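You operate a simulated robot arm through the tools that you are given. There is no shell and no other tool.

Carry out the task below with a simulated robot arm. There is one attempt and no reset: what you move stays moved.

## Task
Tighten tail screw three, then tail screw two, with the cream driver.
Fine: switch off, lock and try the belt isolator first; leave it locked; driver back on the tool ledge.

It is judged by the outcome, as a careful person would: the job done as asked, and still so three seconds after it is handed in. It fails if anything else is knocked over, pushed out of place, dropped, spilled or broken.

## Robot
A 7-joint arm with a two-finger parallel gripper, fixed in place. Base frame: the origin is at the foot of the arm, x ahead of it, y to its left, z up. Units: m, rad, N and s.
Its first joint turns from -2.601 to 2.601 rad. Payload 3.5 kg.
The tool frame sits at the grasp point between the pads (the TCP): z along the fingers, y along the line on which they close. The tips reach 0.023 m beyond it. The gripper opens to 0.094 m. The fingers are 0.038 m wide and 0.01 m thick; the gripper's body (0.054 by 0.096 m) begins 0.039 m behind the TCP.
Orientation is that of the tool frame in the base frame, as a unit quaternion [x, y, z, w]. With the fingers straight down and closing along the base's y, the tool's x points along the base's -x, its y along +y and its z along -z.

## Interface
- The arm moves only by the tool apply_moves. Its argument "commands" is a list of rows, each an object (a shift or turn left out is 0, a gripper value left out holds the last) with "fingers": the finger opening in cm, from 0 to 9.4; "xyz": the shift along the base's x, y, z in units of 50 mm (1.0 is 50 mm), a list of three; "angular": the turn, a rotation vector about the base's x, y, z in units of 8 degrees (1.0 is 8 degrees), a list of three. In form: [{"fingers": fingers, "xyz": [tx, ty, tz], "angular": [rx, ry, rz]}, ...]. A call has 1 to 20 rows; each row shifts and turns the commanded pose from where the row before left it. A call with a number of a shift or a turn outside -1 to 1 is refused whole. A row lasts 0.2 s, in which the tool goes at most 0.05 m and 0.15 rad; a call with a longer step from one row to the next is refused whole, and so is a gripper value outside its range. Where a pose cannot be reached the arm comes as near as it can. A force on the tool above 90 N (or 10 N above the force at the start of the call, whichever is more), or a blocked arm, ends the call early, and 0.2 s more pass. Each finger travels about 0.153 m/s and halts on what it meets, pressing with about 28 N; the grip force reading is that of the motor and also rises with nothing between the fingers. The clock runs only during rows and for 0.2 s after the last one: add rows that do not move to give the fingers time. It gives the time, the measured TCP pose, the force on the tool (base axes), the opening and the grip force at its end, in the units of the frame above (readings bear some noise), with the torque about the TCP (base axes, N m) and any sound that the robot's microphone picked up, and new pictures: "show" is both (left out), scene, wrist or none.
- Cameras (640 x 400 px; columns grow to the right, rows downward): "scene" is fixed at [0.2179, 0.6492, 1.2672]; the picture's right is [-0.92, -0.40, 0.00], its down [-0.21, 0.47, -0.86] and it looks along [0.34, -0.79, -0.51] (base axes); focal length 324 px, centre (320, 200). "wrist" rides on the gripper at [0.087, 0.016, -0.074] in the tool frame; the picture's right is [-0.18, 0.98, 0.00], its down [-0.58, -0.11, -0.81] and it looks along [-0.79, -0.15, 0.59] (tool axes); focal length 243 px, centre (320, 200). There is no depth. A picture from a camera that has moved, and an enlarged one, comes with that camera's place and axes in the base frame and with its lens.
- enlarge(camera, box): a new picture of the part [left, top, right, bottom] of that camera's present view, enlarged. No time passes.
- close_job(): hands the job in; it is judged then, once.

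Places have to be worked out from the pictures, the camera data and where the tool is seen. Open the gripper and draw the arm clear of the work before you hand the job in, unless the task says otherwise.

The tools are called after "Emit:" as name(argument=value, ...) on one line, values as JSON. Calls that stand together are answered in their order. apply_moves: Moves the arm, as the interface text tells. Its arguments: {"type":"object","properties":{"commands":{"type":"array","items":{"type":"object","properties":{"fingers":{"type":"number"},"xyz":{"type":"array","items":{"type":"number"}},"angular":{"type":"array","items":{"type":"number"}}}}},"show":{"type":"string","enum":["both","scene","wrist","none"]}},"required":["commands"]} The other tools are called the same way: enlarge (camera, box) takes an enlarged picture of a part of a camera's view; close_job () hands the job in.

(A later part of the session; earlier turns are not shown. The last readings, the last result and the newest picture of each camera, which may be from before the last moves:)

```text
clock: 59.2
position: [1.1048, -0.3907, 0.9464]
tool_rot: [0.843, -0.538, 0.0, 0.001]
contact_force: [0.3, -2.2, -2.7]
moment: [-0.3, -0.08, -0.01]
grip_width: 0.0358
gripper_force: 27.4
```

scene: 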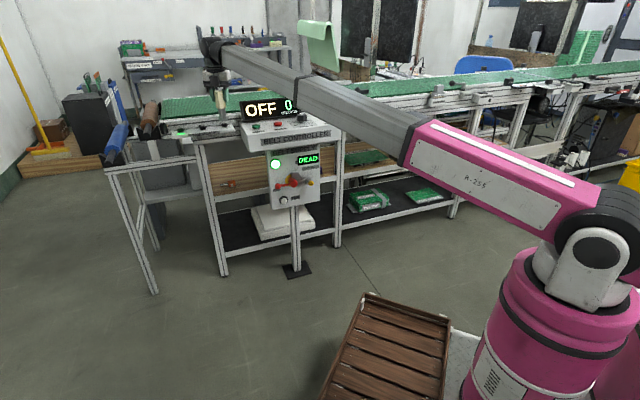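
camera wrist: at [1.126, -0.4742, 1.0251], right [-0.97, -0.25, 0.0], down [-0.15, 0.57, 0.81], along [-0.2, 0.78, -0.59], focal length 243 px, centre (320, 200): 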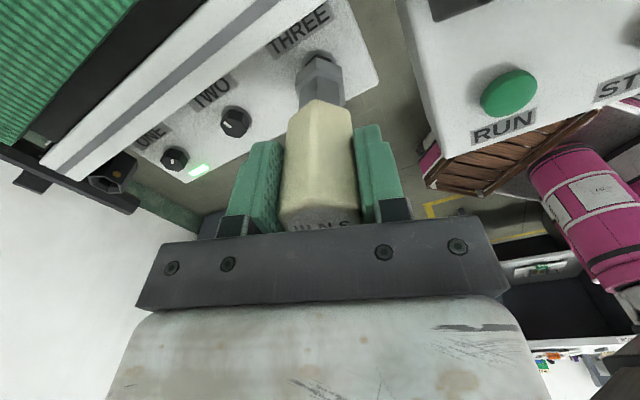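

The socket slipped onto the head (z 0.946, force gone). I'll keep lowering in small steps to seat it.

Emit:
apply_moves(commands=[{"fingers": 2, "xyz": [0, 0, -0.04]}, {"xyz": [0, 0, -0.04]}, {}], show="none")

Emit:
enlarge(camera="scene", box=[205, 100, 245, 130])

```text
clock: 60.0
position: [1.1055, -0.3902, 0.9427]
tool_rot: [0.843, -0.538, 0.001, 0.001]
contact_force: [0.2, -3.9, -0.2]
moment: [-0.42, 0.09, -0.02]
grip_width: 0.0357
gripper_force: 28.0
```

```text
13.33 times, centred on (225, 115) of scene
camera zoom: at [0.2179, 0.6492, 1.2672], right [-0.92, -0.4, 0.0], down [-0.21, 0.47, -0.86], along [0.34, -0.79, -0.51], focal length 4327 px, centre (1587, 1333)
```

zoom: 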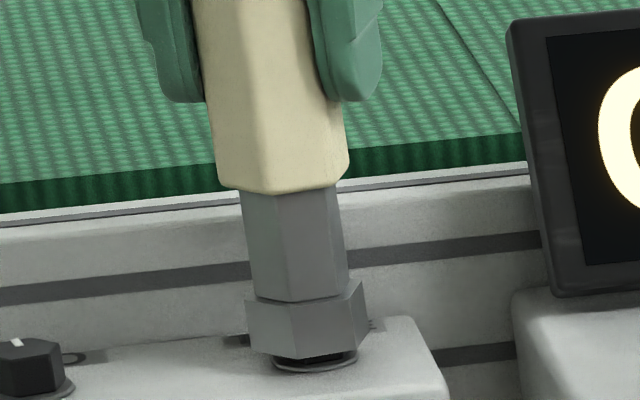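

It's 8 mm onto the head with a slight side load in −y. I'll ease 1 mm in −y and lower a little more.

Emit:
apply_moves(commands=[{"fingers": 2, "xyz": [0, -0.02, -0.03]}, {"xyz": [0, 0, -0.03]}, {}], show="none")

Emit:
enlarge(camera="scene", box=[205, 100, 245, 130])

```text
clock: 60.8
position: [1.1044, -0.3919, 0.9388]
tool_rot: [0.844, -0.537, 0.0, 0.0]
contact_force: [0.5, 0.0, -0.9]
moment: [0.01, 0.01, 0.0]
grip_width: 0.0358
gripper_force: 27.3
```

```text
13.33 times, centred on (225, 115) of scene
camera zoom: at [0.2179, 0.6492, 1.2672], right [-0.92, -0.4, 0.0], down [-0.21, 0.47, -0.86], along [0.34, -0.79, -0.51], focal length 4327 px, centre (1587, 1333)
```

zoom: 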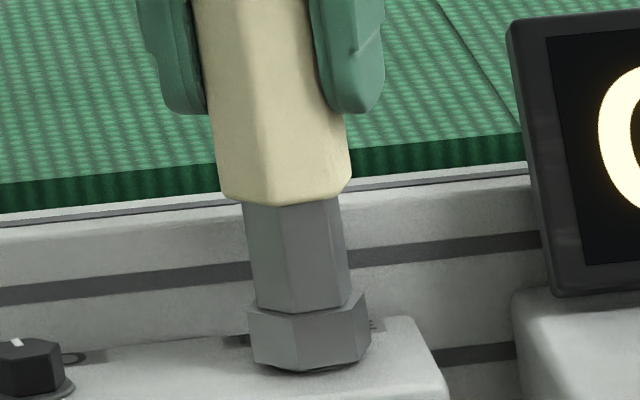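

Fully engaged: forces and torques are nearly zero. Now I'll turn clockwise a little and watch torque, grip and sound.

Emit:
apply_moves(commands=[{"fingers": 1.5, "angular": [0, 0, -0.6]}, {"angular": [0, 0, -0.6]}, {"angular": [0, 0, -0.6]}], show="none")

Emit:
enlarge(camera="scene", box=[205, 100, 245, 130])

```text
clock: 61.6
position: [1.1033, -0.3912, 0.9392]
tool_rot: [0.769, -0.64, 0.0, 0.001]
contact_force: [-0.4, -3.8, -1.5]
moment: [-0.31, 0.05, 0.03]
grip_width: 0.0359
gripper_force: 27.6
```

```text
13.33 times, centred on (225, 115) of scene
camera zoom: at [0.2179, 0.6492, 1.2672], right [-0.92, -0.4, 0.0], down [-0.21, 0.47, -0.86], along [0.34, -0.79, -0.51], focal length 4327 px, centre (1587, 1333)
```

zoom: 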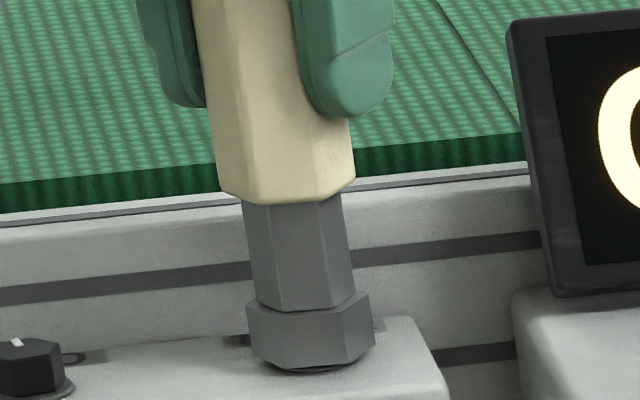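

The driver turns with low torque so far. I'll keep turning clockwise, with a tiny −y correction for the side load.

Emit:
apply_moves(commands=[{"fingers": 1.5, "xyz": [0.01, -0.015, 0], "angular": [0, 0, -0.7]}, {"angular": [0, 0, -0.7]}, {"angular": [0, 0, -0.7]}, {"angular": [0, 0, -0.7]}, {"angular": [0, 0, -0.7]}], show="none")

Emit:
enlarge(camera="scene", box=[165, 90, 245, 150])

```text
clock: 62.8
position: [1.1032, -0.3923, 0.9393]
tool_rot: [-0.591, 0.806, 0.002, -0.001]
contact_force: [-13.9, 0.5, -3.7]
moment: [0.06, 1.28, 0.08]
grip_width: 0.036
gripper_force: 27.9
```

```text
6.67 times, centred on (205, 120) of scene
camera zoom: at [0.2179, 0.6492, 1.2672], right [-0.92, -0.4, 0.0], down [-0.21, 0.47, -0.86], along [0.34, -0.79, -0.51], focal length 2163 px, centre (1087, 733)
```

zoom: 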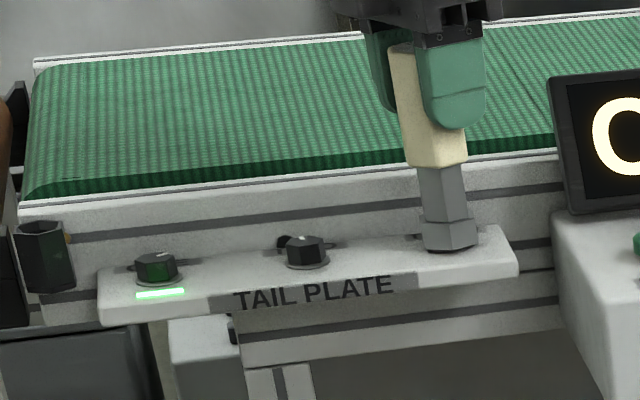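

A side load built up because the driver sits ~3.4 mm off-centre in the grip and orbits as I turn. I'll re-centre and let the tool follow that small circle while continuing clockwise.

Emit:
apply_moves(commands=[{"fingers": 1.5, "xyz": [-0.058, 0.014, 0]}, {"xyz": [-0.0089, 0.0032, 0], "angular": [0, 0, -1]}, {"xyz": [-0.0084, 0.0045, 0], "angular": [0, 0, -1]}, {"xyz": [-0.0077, 0.0056, 0], "angular": [0, 0, -1]}, {"xyz": [-0.0068, 0.0066, 0], "angular": [0, 0, -1]}, {"xyz": [-0.0058, 0.0075, 0], "angular": [0, 0, -1]}], show="none")

Emit:
enlarge(camera="scene", box=[165, 90, 245, 150])

```text
clock: 64.2
position: [1.1, -0.3906, 0.9407]
tool_rot: [-0.28, 0.96, 0.0, 0.0]
contact_force: [-2.9, -7.6, -2.6]
moment: [-0.57, 0.15, 0.0]
grip_width: 0.0356
gripper_force: 27.6
```

```text
6.67 times, centred on (205, 120) of scene
camera zoom: at [0.2179, 0.6492, 1.2672], right [-0.92, -0.4, 0.0], down [-0.21, 0.47, -0.86], along [0.34, -0.79, -0.51], focal length 2163 px, centre (1087, 733)
```

zoom: 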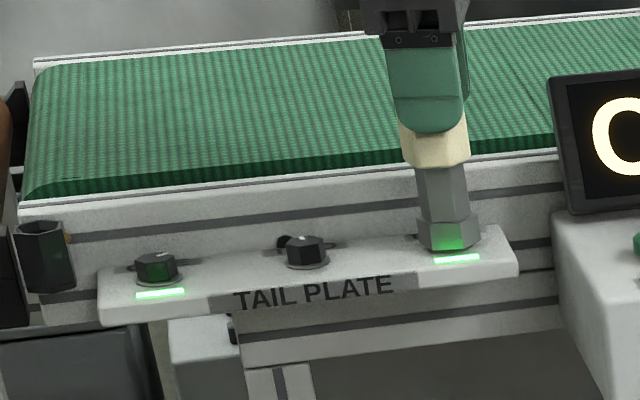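

Screw THREE's green light is now on after about 83° of turning. I'll relax the side load and lift the socket straight off.

Emit:
apply_moves(commands=[{"fingers": 1.5, "xyz": [-0.012, -0.03, 0]}, {"xyz": [0, 0, 0.1]}, {"xyz": [0, 0, 0.15]}, {"xyz": [0, 0, 0.3]}, {"xyz": [0, 0, 0.6]}, {"xyz": [0, 0, 0.6]}, {"xyz": [0, 0, 0.5]}, {}])

Emit:
enlarge(camera="scene", box=[165, 80, 265, 155])

Emit:
enlarge(camera="wrist", box=[250, 0, 410, 120])

```text
clock: 66.0
position: [1.1, -0.3915, 1.0515]
tool_rot: [-0.28, 0.96, 0.002, 0.0]
contact_force: [0.0, 0.3, -1.8]
moment: [-0.02, -0.01, 0.03]
grip_width: 0.0358
gripper_force: 27.7
camera wrist: at [1.0205, -0.426, 1.1264], right [-0.37, 0.93, 0.0], down [0.55, 0.22, 0.81], along [0.75, 0.3, -0.59], focal length 243 px, centre (320, 200)
```

scene: 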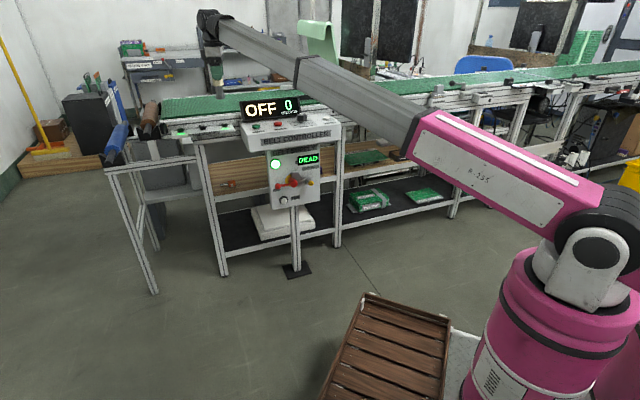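
wrist: 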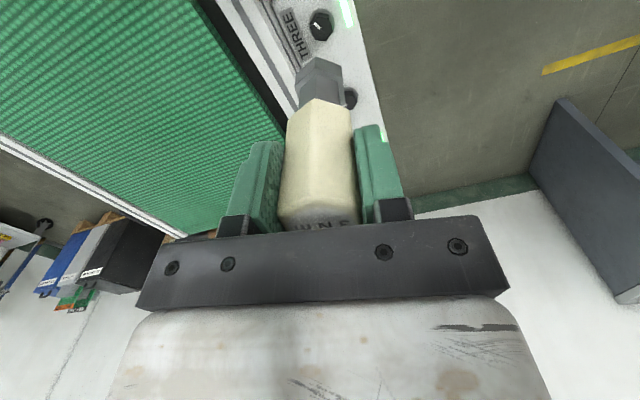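

```text
5.33 times, centred on (215, 118) of scene
camera zoom: at [0.2179, 0.6492, 1.2672], right [-0.92, -0.4, 0.0], down [-0.21, 0.47, -0.86], along [0.34, -0.79, -0.51], focal length 1731 px, centre (880, 640)
```

zoom: 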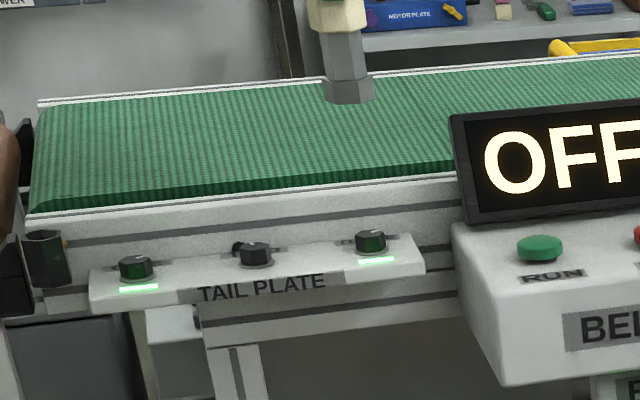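

```text
3.33 times, centred on (330, 60) of wrist
camera zoom: at [1.0205, -0.426, 1.1264], right [-0.37, 0.93, 0.0], down [0.55, 0.22, 0.81], along [0.75, 0.3, -0.59], focal length 809 px, centre (287, 667)
```

zoom: 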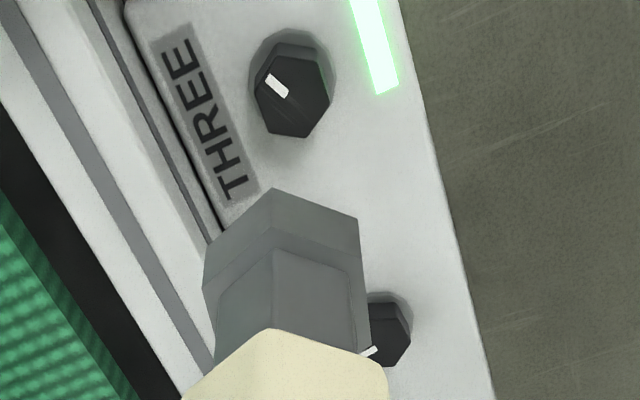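

THREE is lit and released. I'll rotate the driver back +84° (in the air) over THREE so that screw TWO becomes visible beside it, and measure TWO's head orientation closely.

Emit:
apply_moves(commands=[{"fingers": 1.5, "angular": [0, 0, 1]}, {"angular": [0, 0, 1]}, {"angular": [0, 0, 1]}, {"angular": [0, 0, 1]}, {"angular": [0, 0, 1]}, {"angular": [0, 0, 1]}, {"angular": [0, 0, 1]}, {"angular": [0, 0, 1]}, {"angular": [0, 0, 1]}, {"angular": [0, 0, 1]}, {"angular": [0, 0, 0.5]}, {}], show="wrist")

Emit:
enlarge(camera="wrist", box=[230, 30, 290, 75])

Emit:
enlarge(camera="wrist", box=[290, 0, 350, 45])

Emit:
enlarge(camera="scene", box=[190, 105, 230, 135])

```text
clock: 68.6
position: [1.0992, -0.3908, 1.0528]
tool_rot: [0.851, -0.525, 0.0, 0.001]
contact_force: [-0.1, 0.4, -1.5]
moment: [-0.01, -0.02, 0.0]
grip_width: 0.0356
gripper_force: 27.8
camera wrist: at [1.1262, -0.477, 1.1274], right [-0.96, -0.28, 0.0], down [-0.16, 0.57, 0.81], along [-0.22, 0.77, -0.59], focal length 243 px, centre (320, 200)
```

wrist: 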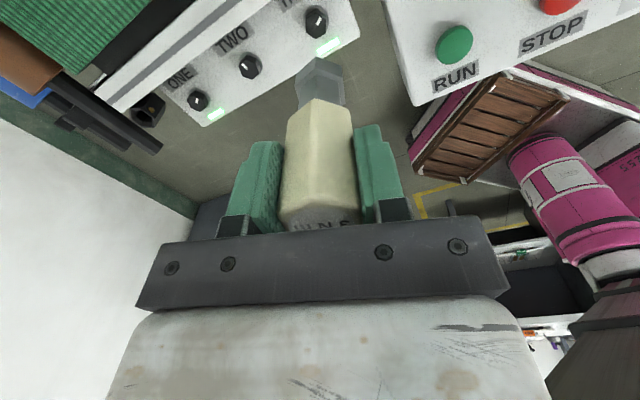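

```text
8.89 times, centred on (260, 52) of wrist
camera zoom: at [1.1262, -0.477, 1.1274], right [-0.96, -0.28, 0.0], down [-0.16, 0.57, 0.81], along [-0.22, 0.77, -0.59], focal length 2157 px, centre (853, 1511)
```

zoom: 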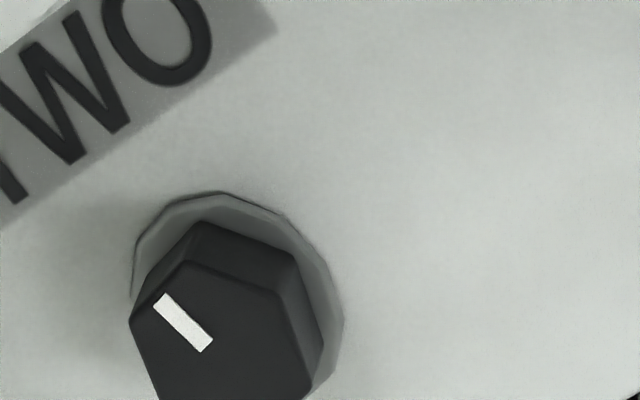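

```text
8.89 times, centred on (320, 22) of wrist
camera zoom: at [1.1262, -0.477, 1.1274], right [-0.96, -0.28, 0.0], down [-0.16, 0.57, 0.81], along [-0.22, 0.77, -0.59], focal length 2157 px, centre (320, 1778)
```

zoom: 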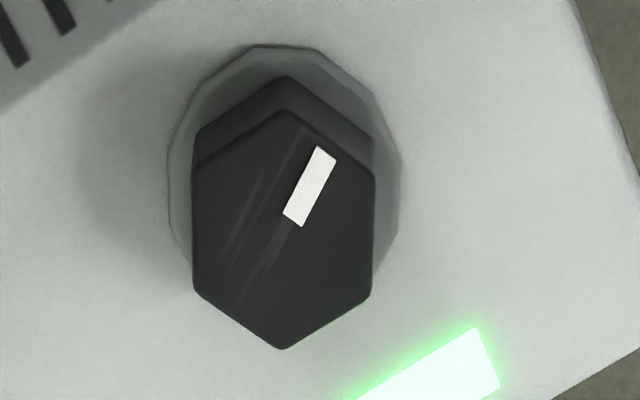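

```text
13.33 times, centred on (210, 120) of scene
camera zoom: at [0.2179, 0.6492, 1.2672], right [-0.92, -0.4, 0.0], down [-0.21, 0.47, -0.86], along [0.34, -0.79, -0.51], focal length 4327 px, centre (1787, 1267)
```

zoom: 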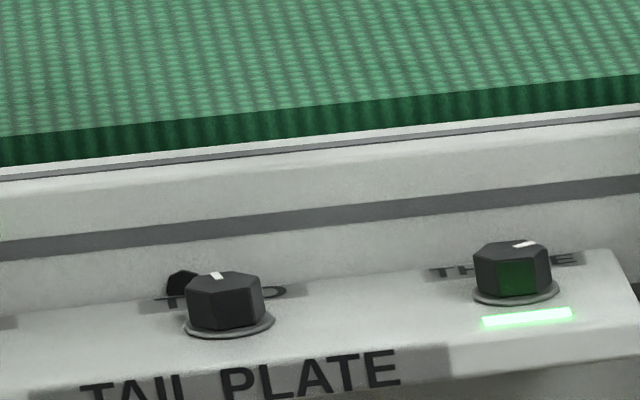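

The zoom is sharp. I need a full picture of TWO's head to fix its centre and orientation.

Emit:
enlarge(camera="wrist", box=[225, 45, 275, 82])

```text
10.81 times, centred on (250, 64) of wrist
camera zoom: at [1.1262, -0.477, 1.1274], right [-0.96, -0.28, 0.0], down [-0.16, 0.57, 0.81], along [-0.22, 0.77, -0.59], focal length 2623 px, centre (1077, 1676)
```

zoom: 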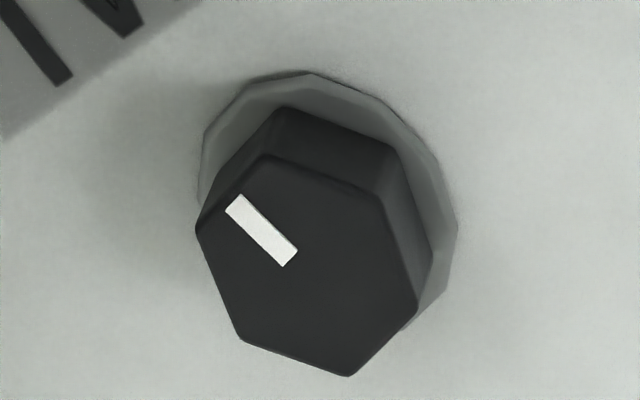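

TWO's head is centred at ≈(1.165, -0.331) with corners at 55.3° mod 60, so a tool angle of 295.3° fits. I'll move over it, rotate −1.4°, and lower to ~1.5 cm above the head.

Emit:
apply_moves(commands=[{"fingers": 1.5, "xyz": [0.65, 0.586, 0], "angular": [0, 0, -0.175]}, {"xyz": [0.65, 0.586, 0]}, {"xyz": [0, 0, -0.5]}, {"xyz": [0, 0, -0.6]}, {"xyz": [0, 0, -0.6]}, {}], show="wrist")

Emit:
enlarge(camera="wrist", box=[290, 30, 350, 75])

Emit:
enlarge(camera="scene", box=[185, 105, 225, 135])

```text
clock: 70.0
position: [1.1624, -0.3329, 0.9674]
tool_rot: [0.844, -0.536, 0.0, 0.001]
contact_force: [-0.5, 0.1, -1.7]
moment: [-0.01, 0.04, 0.03]
grip_width: 0.036
gripper_force: 27.7
camera wrist: at [1.188, -0.4185, 1.0416], right [-0.97, -0.25, 0.0], down [-0.15, 0.57, 0.81], along [-0.2, 0.78, -0.59], focal length 243 px, centre (320, 200)
```

wrist: 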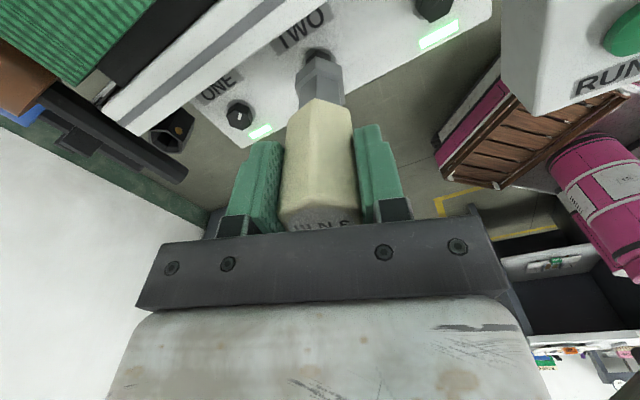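

```text
8.89 times, centred on (320, 52) of wrist
camera zoom: at [1.188, -0.4185, 1.0416], right [-0.97, -0.25, 0.0], down [-0.15, 0.57, 0.81], along [-0.2, 0.78, -0.59], focal length 2157 px, centre (320, 1511)
```

zoom: 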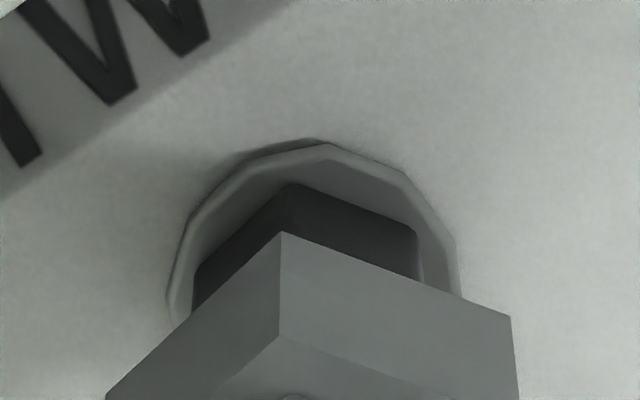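

```text
13.33 times, centred on (205, 120) of scene
camera zoom: at [0.2179, 0.6492, 1.2672], right [-0.92, -0.4, 0.0], down [-0.21, 0.47, -0.86], along [0.34, -0.79, -0.51], focal length 4327 px, centre (1853, 1267)
```

zoom: 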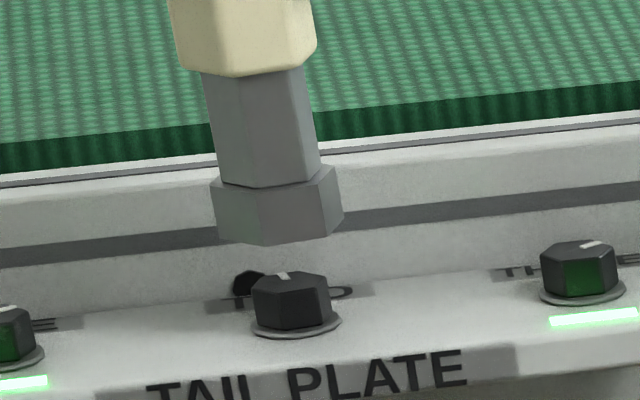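

Comparing with the THREE approach, TWO needs about +1.8 mm in x. I'll apply that and lower gently onto the head.

Emit:
apply_moves(commands=[{"fingers": 1.5, "xyz": [0.036, 0.004, -0.14]}, {"xyz": [0, 0, -0.14]}, {"xyz": [0, 0, -0.05]}, {"xyz": [0, 0, -0.04]}, {}], show="none")

Emit:
enlarge(camera="scene", box=[185, 105, 225, 135])

```text
clock: 71.2
position: [1.1656, -0.3335, 0.9486]
tool_rot: [0.845, -0.535, -0.001, 0.001]
contact_force: [-3.4, 2.5, 4.5]
moment: [0.19, 0.43, -0.02]
grip_width: 0.0357
gripper_force: 28.1
```

```text
13.33 times, centred on (205, 120) of scene
camera zoom: at [0.2179, 0.6492, 1.2672], right [-0.92, -0.4, 0.0], down [-0.21, 0.47, -0.86], along [0.34, -0.79, -0.51], focal length 4327 px, centre (1853, 1267)
```

zoom: 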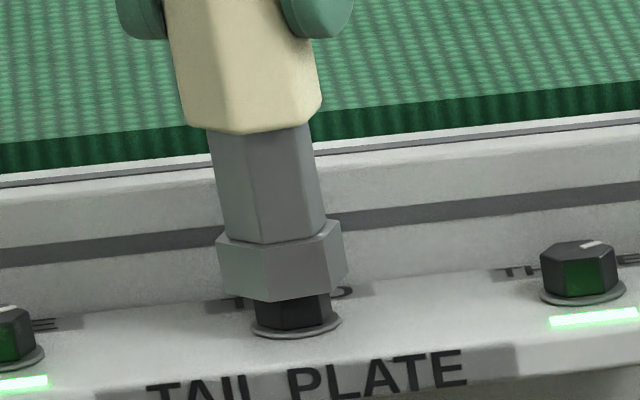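

The socket has started over the head with a small side load toward (−x, +y). I'll follow that by ~1 mm and continue down.

Emit:
apply_moves(commands=[{"fingers": 1.5, "xyz": [-0.016, 0.012, -0.02]}, {"xyz": [0, 0, -0.04]}, {"xyz": [0, 0, -0.04]}, {}], show="none")

Emit:
enlarge(camera="scene", box=[185, 105, 225, 135])

```text
clock: 72.2
position: [1.164, -0.332, 0.9444]
tool_rot: [0.844, -0.536, 0.0, 0.001]
contact_force: [-5.0, 3.2, -1.6]
moment: [0.35, 0.49, 0.03]
grip_width: 0.0358
gripper_force: 27.9
```

```text
13.33 times, centred on (205, 120) of scene
camera zoom: at [0.2179, 0.6492, 1.2672], right [-0.92, -0.4, 0.0], down [-0.21, 0.47, -0.86], along [0.34, -0.79, -0.51], focal length 4327 px, centre (1853, 1267)
```

zoom: 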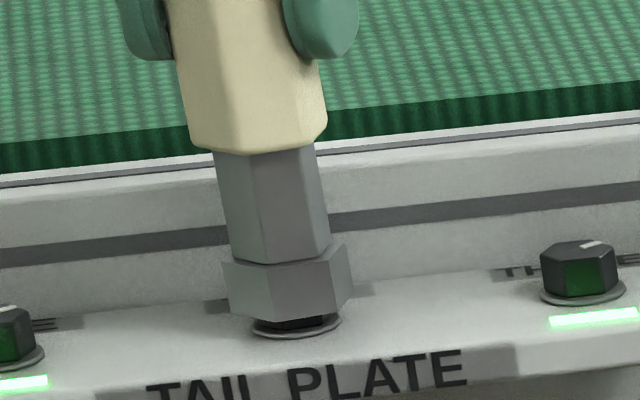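

Going on well (z 0.944). One more small correction and lower to full depth.

Emit:
apply_moves(commands=[{"fingers": 1.5, "xyz": [-0.02, 0.014, -0.02]}, {"xyz": [0, 0, -0.045]}, {"xyz": [0, 0, -0.045]}, {}], show="none")

Emit:
enlarge(camera="scene", box=[185, 105, 225, 135])

```text
clock: 73.2
position: [1.165, -0.3309, 0.9396]
tool_rot: [0.844, -0.536, 0.0, 0.0]
contact_force: [0.5, 0.2, -1.3]
moment: [0.0, 0.01, -0.03]
grip_width: 0.0356
gripper_force: 27.6
```

```text
13.33 times, centred on (205, 120) of scene
camera zoom: at [0.2179, 0.6492, 1.2672], right [-0.92, -0.4, 0.0], down [-0.21, 0.47, -0.86], along [0.34, -0.79, -0.51], focal length 4327 px, centre (1853, 1267)
```

zoom: 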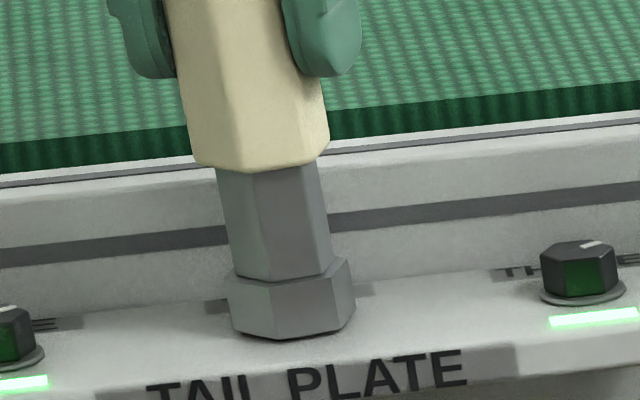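

Fully engaged with no side load. Now turning TWO clockwise with the orbit compensation, 40° first.

Emit:
apply_moves(commands=[{"fingers": 1.5, "xyz": [-0.0089, -0.0034, 0], "angular": [0, 0, -1]}, {"xyz": [-0.0093, -0.0021, 0], "angular": [0, 0, -1]}, {"xyz": [-0.0095, -0.0008, 0], "angular": [0, 0, -1]}, {"xyz": [-0.0095, 0.0005, 0], "angular": [0, 0, -1]}, {"xyz": [-0.0093, 0.0018, 0], "angular": [0, 0, -1]}], show="none")

Emit:
enlarge(camera="scene", box=[165, 90, 245, 150])

```text
clock: 74.4
position: [1.1609, -0.3317, 0.9376]
tool_rot: [-0.61, 0.793, 0.0, 0.0]
contact_force: [2.6, 0.4, -2.2]
moment: [0.05, -0.25, 0.02]
grip_width: 0.0359
gripper_force: 28.0
```

```text
6.67 times, centred on (205, 120) of scene
camera zoom: at [0.2179, 0.6492, 1.2672], right [-0.92, -0.4, 0.0], down [-0.21, 0.47, -0.86], along [0.34, -0.79, -0.51], focal length 2163 px, centre (1087, 733)
```

zoom: 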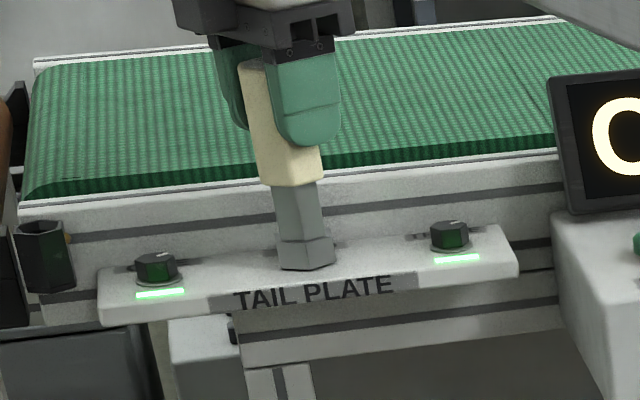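

Low loads, the light is not on yet. I continue in smaller portions and check the light.

Emit:
apply_moves(commands=[{"fingers": 1.5, "xyz": [-0.009, 0.0031, 0], "angular": [0, 0, -1]}, {"xyz": [-0.0085, 0.0043, 0], "angular": [0, 0, -1]}, {"xyz": [-0.0078, 0.0054, 0], "angular": [0, 0, -1]}], show="none")

Emit:
enlarge(camera="scene", box=[165, 90, 245, 150])

```text
clock: 75.2
position: [1.1611, -0.3312, 0.9378]
tool_rot: [-0.431, 0.902, 0.0, 0.0]
contact_force: [8.9, -1.4, -1.0]
moment: [-0.06, -0.84, 0.0]
grip_width: 0.0361
gripper_force: 27.9
```

```text
6.67 times, centred on (205, 120) of scene
camera zoom: at [0.2179, 0.6492, 1.2672], right [-0.92, -0.4, 0.0], down [-0.21, 0.47, -0.86], along [0.34, -0.79, -0.51], focal length 2163 px, centre (1087, 733)
```

zoom: 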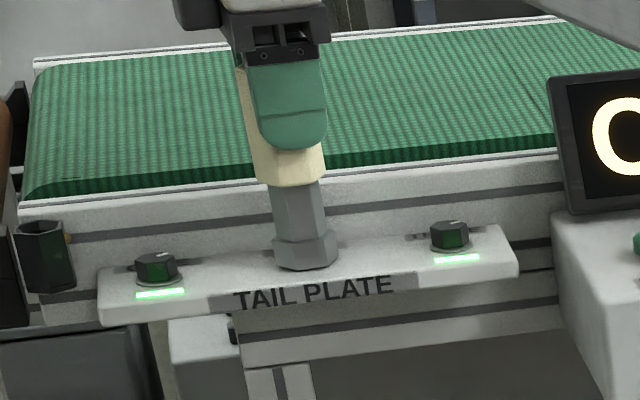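

Still no light at 64°. I'll ease the +x side load and turn further.

Emit:
apply_moves(commands=[{"fingers": 1.5, "xyz": [0.03, 0, 0], "angular": [0, 0, -0.8]}, {"xyz": [-0.004, 0.004, 0], "angular": [0, 0, -0.8]}], show="none")

Emit:
enlarge(camera="scene", box=[165, 90, 245, 150])

```text
clock: 75.8
position: [1.1613, -0.3304, 0.9403]
tool_rot: [-0.328, 0.945, 0.001, -0.002]
contact_force: [-4.0, -0.5, -2.5]
moment: [-0.02, 0.19, 0.02]
grip_width: 0.0355
gripper_force: 27.8
```

```text
6.67 times, centred on (205, 120) of scene
camera zoom: at [0.2179, 0.6492, 1.2672], right [-0.92, -0.4, 0.0], down [-0.21, 0.47, -0.86], along [0.34, -0.79, -0.51], focal length 2163 px, centre (1087, 733)
```

zoom: 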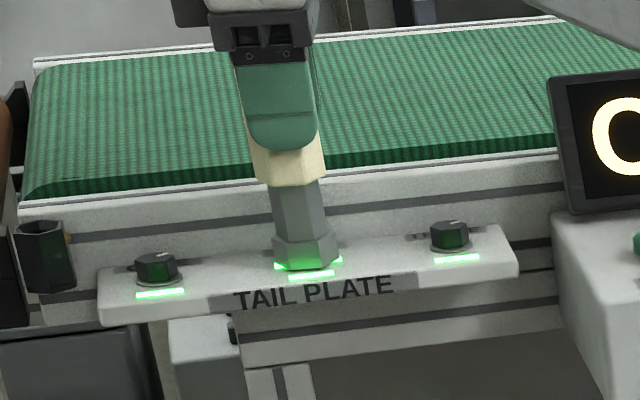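

TWO's green light is on. I'll release the slight side load and lift the socket straight off.

Emit:
apply_moves(commands=[{"fingers": 1.5, "xyz": [-0.012, 0, 0]}, {"xyz": [0, 0, 0.1]}, {"xyz": [0, 0, 0.15]}, {"xyz": [0, 0, 0.3]}, {"xyz": [0, 0, 0.6]}, {"xyz": [0, 0, 0.8]}, {"xyz": [0, 0, 0.8]}, {"xyz": [0, 0, 0.8]}, {}])

Emit:
enlarge(camera="scene", box=[165, 90, 245, 150])

```text
clock: 77.8
position: [1.1603, -0.3293, 1.1179]
tool_rot: [-0.329, 0.944, 0.0, 0.0]
contact_force: [0.2, -0.9, -2.1]
moment: [0.03, -0.02, 0.03]
grip_width: 0.0359
gripper_force: 27.9
camera wrist: at [1.0849, -0.3716, 1.1924], right [-0.47, 0.88, 0.0], down [0.52, 0.28, 0.81], along [0.71, 0.38, -0.59], focal length 243 px, centre (320, 200)
```

scene: 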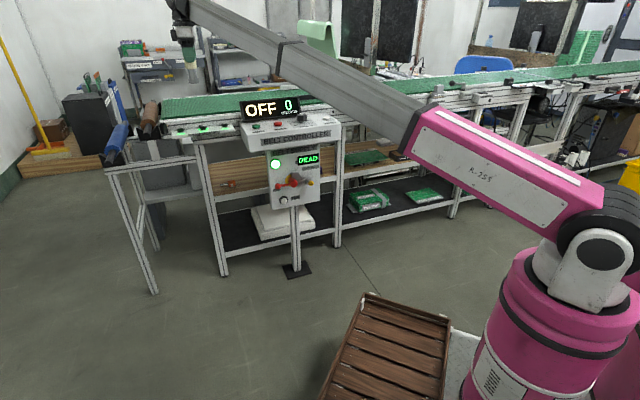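
wrist: 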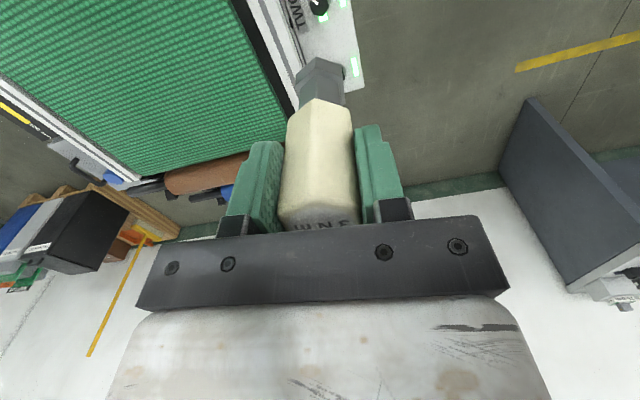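

```text
6.67 times, centred on (205, 120) of scene
camera zoom: at [0.2179, 0.6492, 1.2672], right [-0.92, -0.4, 0.0], down [-0.21, 0.47, -0.86], along [0.34, -0.79, -0.51], focal length 2163 px, centre (1087, 733)
```

zoom: 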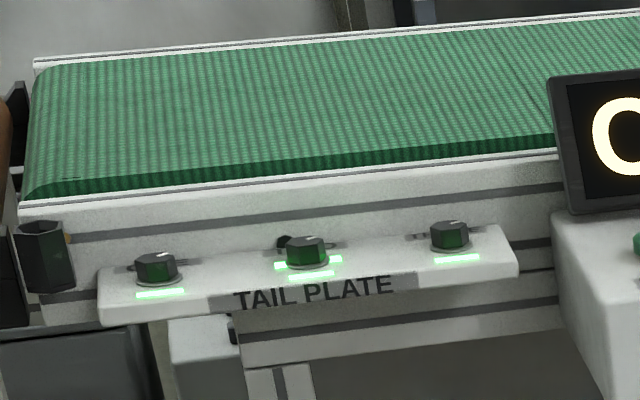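

All three lights are on, but TWO shows extra green at its sides; I'll zoom in to understand it.

Emit:
enlarge(camera="scene", box=[190, 108, 230, 138])

Emit:
enlarge(camera="wrist", box=[270, 0, 370, 75])

Emit:
enlarge(camera="scene", box=[230, 90, 350, 215])

```text
13.33 times, centred on (210, 123) of scene
camera zoom: at [0.2179, 0.6492, 1.2672], right [-0.92, -0.4, 0.0], down [-0.21, 0.47, -0.86], along [0.34, -0.79, -0.51], focal length 4327 px, centre (1787, 1227)
```

zoom: 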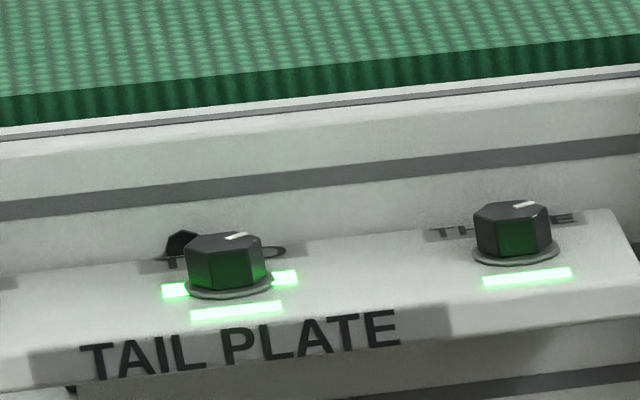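

```text
5.33 times, centred on (320, 38) of wrist
camera zoom: at [1.0849, -0.3716, 1.1924], right [-0.47, 0.88, 0.0], down [0.52, 0.28, 0.81], along [0.71, 0.38, -0.59], focal length 1294 px, centre (320, 1067)
```

zoom: 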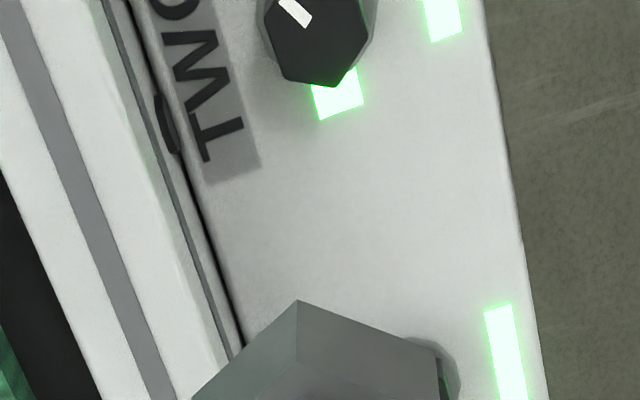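

```text
3.20 times, centred on (290, 152) of scene
camera zoom: at [0.2179, 0.6492, 1.2672], right [-0.92, -0.4, 0.0], down [-0.21, 0.47, -0.86], along [0.34, -0.79, -0.51], focal length 1038 px, centre (416, 352)
```

zoom: 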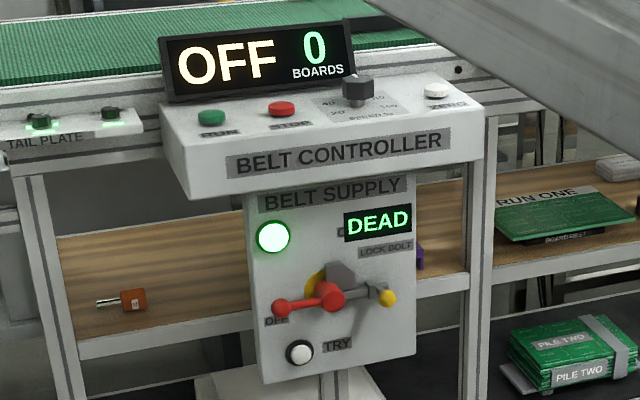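

The extra bar under TWO looks like the plate's "all tight" indicator; the isolator is still locked and DEAD. Now I'll carry the driver back at z≈1.12 to above its spot on the tool ledge, rotating back to the original angle.

Emit:
apply_moves(commands=[{"fingers": 1.5, "xyz": [-0.5, -0.4, 0.05], "angular": [0, 0, -0.95]}, {"xyz": [-0.69, -0.579, 0.05], "angular": [0, 0, -0.95]}, {"xyz": [-0.69, -0.579, 0], "angular": [0, 0, -0.95]}, {"xyz": [-0.69, -0.579, 0], "angular": [0, 0, -0.95]}, {"xyz": [-0.69, -0.579, 0], "angular": [0, 0, -0.95]}, {"xyz": [-0.69, -0.579, 0], "angular": [0, 0, -0.95]}, {"xyz": [-0.69, -0.579, 0], "angular": [0, 0, -0.95]}, {"xyz": [-0.69, -0.579, 0], "angular": [0, 0, -0.95]}, {"xyz": [-0.69, -0.579, 0], "angular": [0, 0, -0.95]}, {"xyz": [-0.69, -0.579, 0], "angular": [0, 0, -0.95]}, {"xyz": [-0.69, -0.579, 0], "angular": [0, 0, -0.95]}, {"xyz": [-0.69, -0.579, 0]}, {"xyz": [-0.69, -0.579, 0]}, {"xyz": [-0.69, -0.579, 0]}, {"xyz": [-0.69, -0.579, 0]}, {"xyz": [-0.69, -0.579, 0]}, {"xyz": [-0.69, -0.579, 0]}, {"xyz": [-0.69, -0.579, 0]}, {"xyz": [-0.69, -0.579, 0]}, {"xyz": [-0.24, -0.18, 0]}])

```text
clock: 82.0
position: [0.5042, -0.8793, 1.1216]
tool_rot: [0.384, 0.923, 0.002, 0.0]
contact_force: [-0.6, -1.3, -1.5]
moment: [0.01, 0.01, 0.02]
grip_width: 0.0358
gripper_force: 27.5
camera wrist: at [0.457, -0.8074, 1.1965], right [0.83, 0.56, 0.0], down [0.33, -0.49, 0.81], along [0.45, -0.67, -0.59], focal length 243 px, centre (320, 200)
```

scene: 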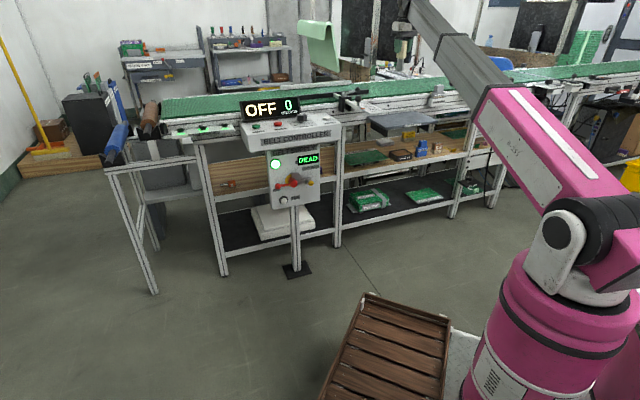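
wrist: 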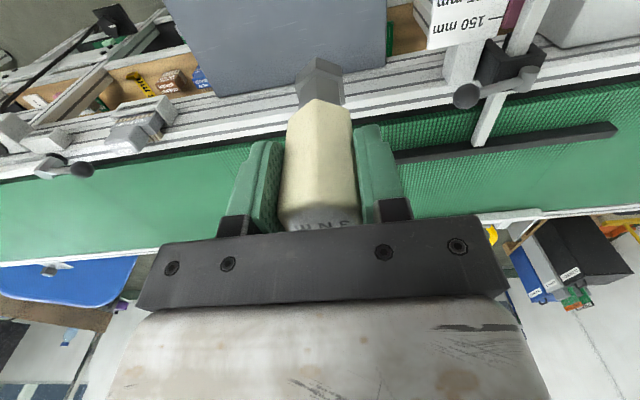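

Back above the driver's original spot with the driver still upright in the grip. I'll lower to about 5 mm above the ledge.

Emit:
apply_moves(commands=[{"fingers": 1.5, "xyz": [-0.03, 0, -0.5]}, {"xyz": [0, 0, -0.8]}, {"xyz": [0, 0, -0.8]}, {"xyz": [0, 0, -0.8]}, {"xyz": [0, 0, -0.8]}, {"xyz": [0, 0, -0.5]}, {"xyz": [0, 0, -0.15]}, {}])

Emit:
enlarge(camera="scene", box=[370, 80, 430, 125])

```text
clock: 83.8
position: [0.5021, -0.8784, 0.902]
tool_rot: [0.384, 0.923, 0.001, 0.001]
contact_force: [-0.1, -0.5, -1.0]
moment: [-0.01, 0.02, 0.01]
grip_width: 0.036
gripper_force: 27.9
camera wrist: at [0.4542, -0.8074, 0.9769], right [0.83, 0.56, 0.0], down [0.33, -0.49, 0.81], along [0.45, -0.67, -0.59], focal length 243 px, centre (320, 200)
```

scene: 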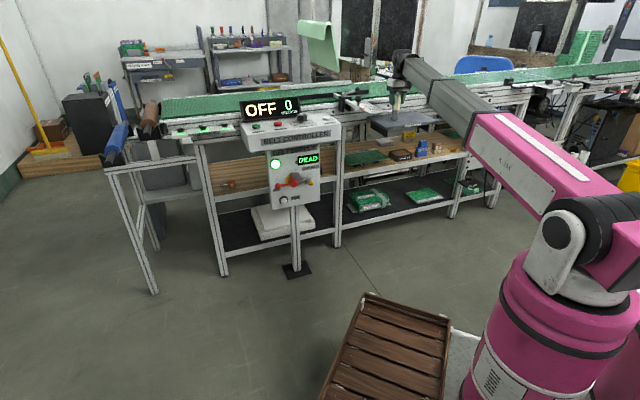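
wrist: 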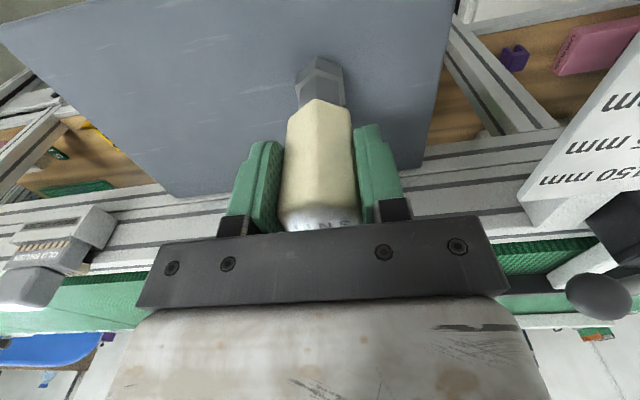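

```text
8.89 times, centred on (400, 102) of scene
camera zoom: at [0.2179, 0.6492, 1.2672], right [-0.92, -0.4, 0.0], down [-0.21, 0.47, -0.86], along [0.34, -0.79, -0.51], focal length 2884 px, centre (-391, 1067)
```

zoom: 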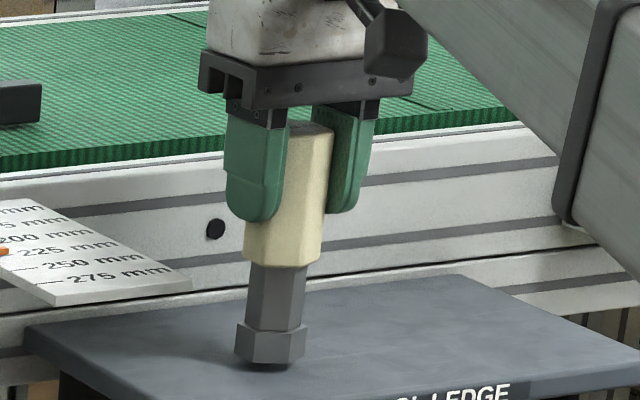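

The socket hovers a few millimetres above the ledge at the original spot. I'll lower in 1.5 mm steps until light contact.

Emit:
apply_moves(commands=[{"fingers": 1.5, "xyz": [0, 0, -0.03]}, {"xyz": [0, 0, -0.03]}, {"xyz": [0, 0, -0.03]}, {}], show="none")

Emit:
enlarge(camera="scene", box=[370, 80, 430, 125])

```text
clock: 84.8
position: [0.5025, -0.8797, 0.8984]
tool_rot: [0.384, 0.923, 0.001, 0.0]
contact_force: [0.2, -0.3, -1.5]
moment: [0.01, 0.02, -0.04]
grip_width: 0.0359
gripper_force: 27.7
```

```text
8.89 times, centred on (400, 102) of scene
camera zoom: at [0.2179, 0.6492, 1.2672], right [-0.92, -0.4, 0.0], down [-0.21, 0.47, -0.86], along [0.34, -0.79, -0.51], focal length 2884 px, centre (-391, 1067)
```

zoom: 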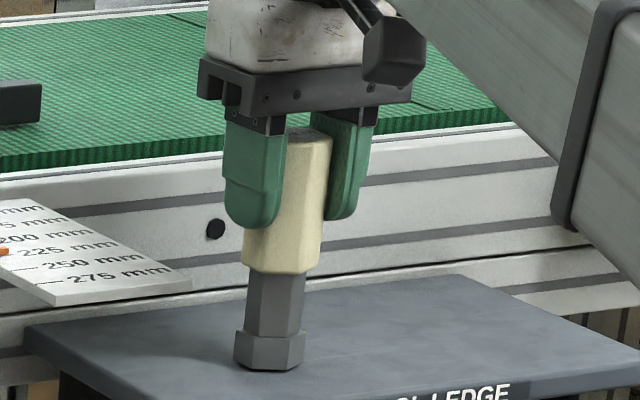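

Almost on the ledge with no contact force yet. Two more 1 mm steps.

Emit:
apply_moves(commands=[{"fingers": 1.5, "xyz": [0, 0, -0.02]}, {"xyz": [0, 0, -0.02]}, {}], show="none")

```text
clock: 85.6
position: [0.5021, -0.8788, 0.8969]
tool_rot: [0.384, 0.923, 0.001, 0.001]
contact_force: [0.0, -0.8, -1.9]
moment: [-0.02, 0.01, -0.02]
grip_width: 0.036
gripper_force: 27.8
```

Force still shows the driver's weight hanging, so it isn't quite down. One mm steps further.

Emit:
apply_moves(commands=[{"fingers": 1.5, "xyz": [0, 0, -0.025]}, {"xyz": [0, 0, -0.025]}, {}], show="none")

Emit:
enlarge(camera="scene", box=[370, 80, 430, 125])

```text
clock: 86.4
position: [0.5013, -0.8781, 0.8965]
tool_rot: [0.384, 0.923, 0.0, 0.0]
contact_force: [1.0, 2.0, 24.2]
moment: [-0.09, -0.09, 0.04]
grip_width: 0.0354
gripper_force: 27.7
```

```text
8.89 times, centred on (400, 102) of scene
camera zoom: at [0.2179, 0.6492, 1.2672], right [-0.92, -0.4, 0.0], down [-0.21, 0.47, -0.86], along [0.34, -0.79, -0.51], focal length 2884 px, centre (-391, 1067)
```

zoom: 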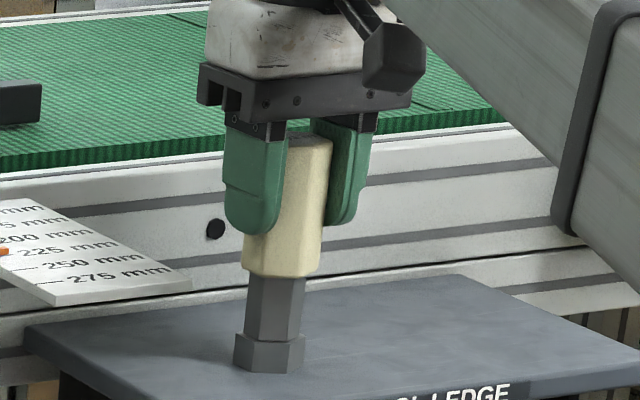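

Contact confirmed (24 N). I'll ease off the press by 1 mm and open the fingers gradually.

Emit:
apply_moves(commands=[{"fingers": 1.5, "xyz": [0, 0, 0.02]}, {}, {"fingers": 4}, {"fingers": 6}, {"fingers": 9}, {"fingers": 9}])

Emit:
enlarge(camera="scene", box=[370, 80, 430, 125])

```text
clock: 87.8
position: [0.5009, -0.8808, 0.8957]
tool_rot: [0.384, 0.923, 0.001, 0.0]
contact_force: [-0.3, -1.0, -0.6]
moment: [0.02, 0.0, 0.02]
grip_width: 0.0897
gripper_force: 0.1
camera wrist: at [0.454, -0.8081, 0.9702], right [0.83, 0.56, 0.0], down [0.33, -0.49, 0.81], along [0.45, -0.67, -0.59], focal length 243 px, centre (320, 200)
```

scene: 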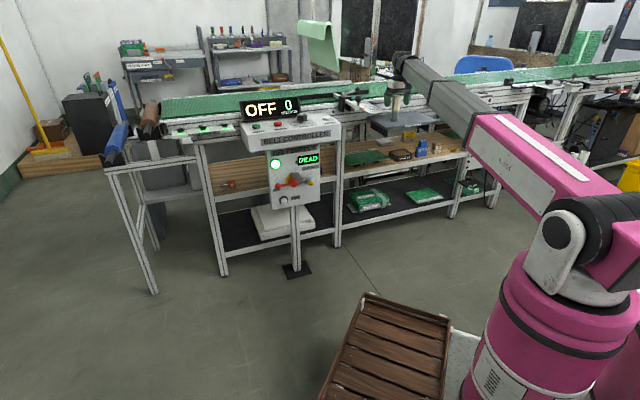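
wrist: 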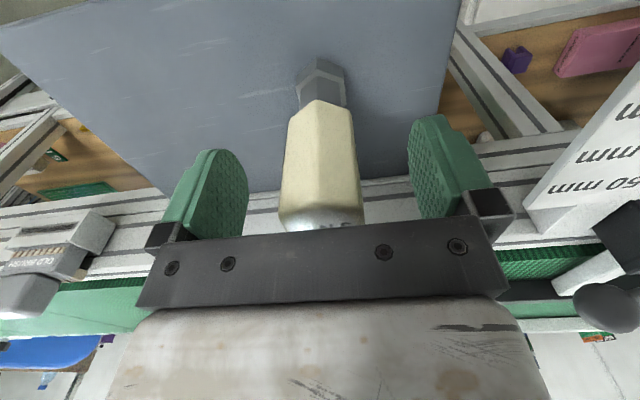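

```text
8.89 times, centred on (400, 102) of scene
camera zoom: at [0.2179, 0.6492, 1.2672], right [-0.92, -0.4, 0.0], down [-0.21, 0.47, -0.86], along [0.34, -0.79, -0.51], focal length 2884 px, centre (-391, 1067)
```

zoom: 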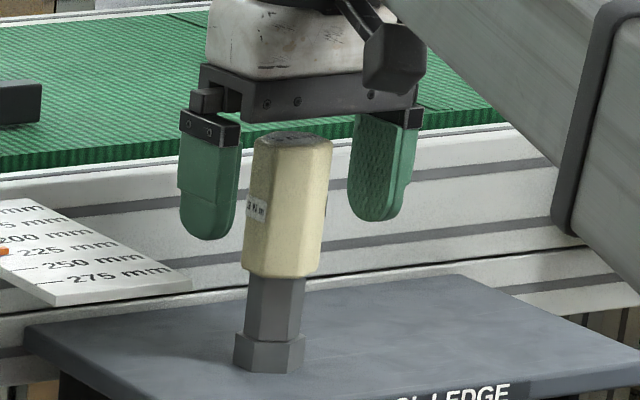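

The driver stands upright on the ledge, released. I'll lift straight up clear of it, then draw back toward the robot.

Emit:
apply_moves(commands=[{"fingers": 9, "xyz": [0, 0, 0.3]}, {"xyz": [0, 0, 0.6]}, {"xyz": [0, 0, 0.9]}, {"xyz": [0, 0, 0.9]}, {"xyz": [0, 0, 0.9]}, {"xyz": [-0.5, 0.6, 0.3]}, {"xyz": [-0.5, 0.6, 0]}, {"xyz": [-0.3, 0.7, 0]}, {"xyz": [0, 0.8, 0]}, {"xyz": [0, 0.8, 0]}, {"xyz": [0, 0.8, 0]}, {}])

Emit:
enlarge(camera="scene", box=[350, 60, 450, 135])

Emit:
enlarge(camera="scene", box=[150, 90, 350, 215])

```text
clock: 89.9
position: [0.4373, -0.7464, 1.0911]
tool_rot: [0.38, 0.925, -0.005, 0.007]
contact_force: [7.1, -4.8, -15.4]
moment: [-0.92, -0.08, -0.32]
grip_width: 0.0901
gripper_force: 0.0
stopped in row 10: the force on the tool passed its limit at 101 N (the readings are from after the stop); the commanded pose is now the measured one
camera wrist: at [0.3886, -0.6734, 1.1639], right [0.82, 0.57, 0.0], down [0.33, -0.47, 0.82], along [0.46, -0.67, -0.58], focal length 243 px, centre (320, 200)
```

scene: 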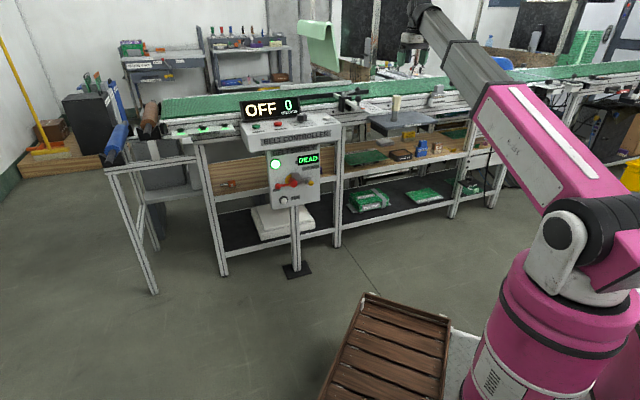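
wrist: 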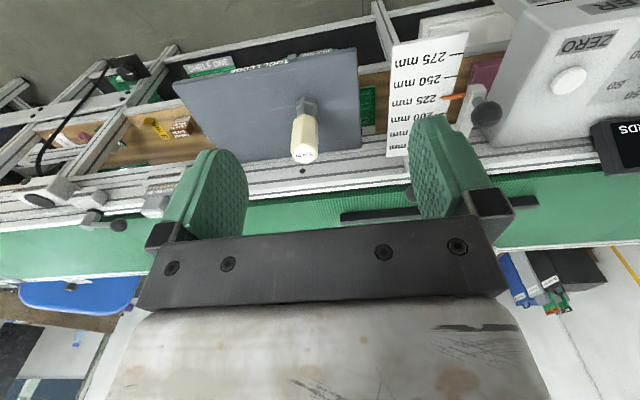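

```text
5.33 times, centred on (400, 98) of scene
camera zoom: at [0.2179, 0.6492, 1.2672], right [-0.92, -0.4, 0.0], down [-0.21, 0.47, -0.86], along [0.34, -0.79, -0.51], focal length 1731 px, centre (-107, 747)
```

zoom: 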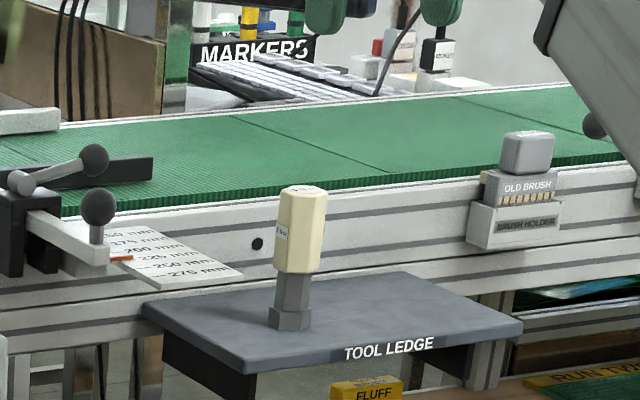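

```text
3.20 times, centred on (250, 152) of scene
camera zoom: at [0.2179, 0.6492, 1.2672], right [-0.92, -0.4, 0.0], down [-0.21, 0.47, -0.86], along [0.34, -0.79, -0.51], focal length 1038 px, centre (544, 352)
```

zoom: 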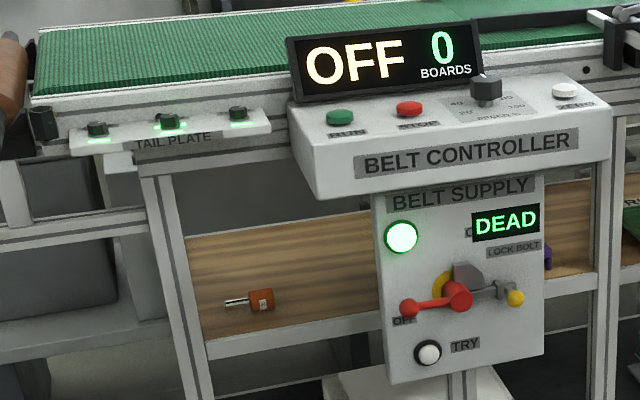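

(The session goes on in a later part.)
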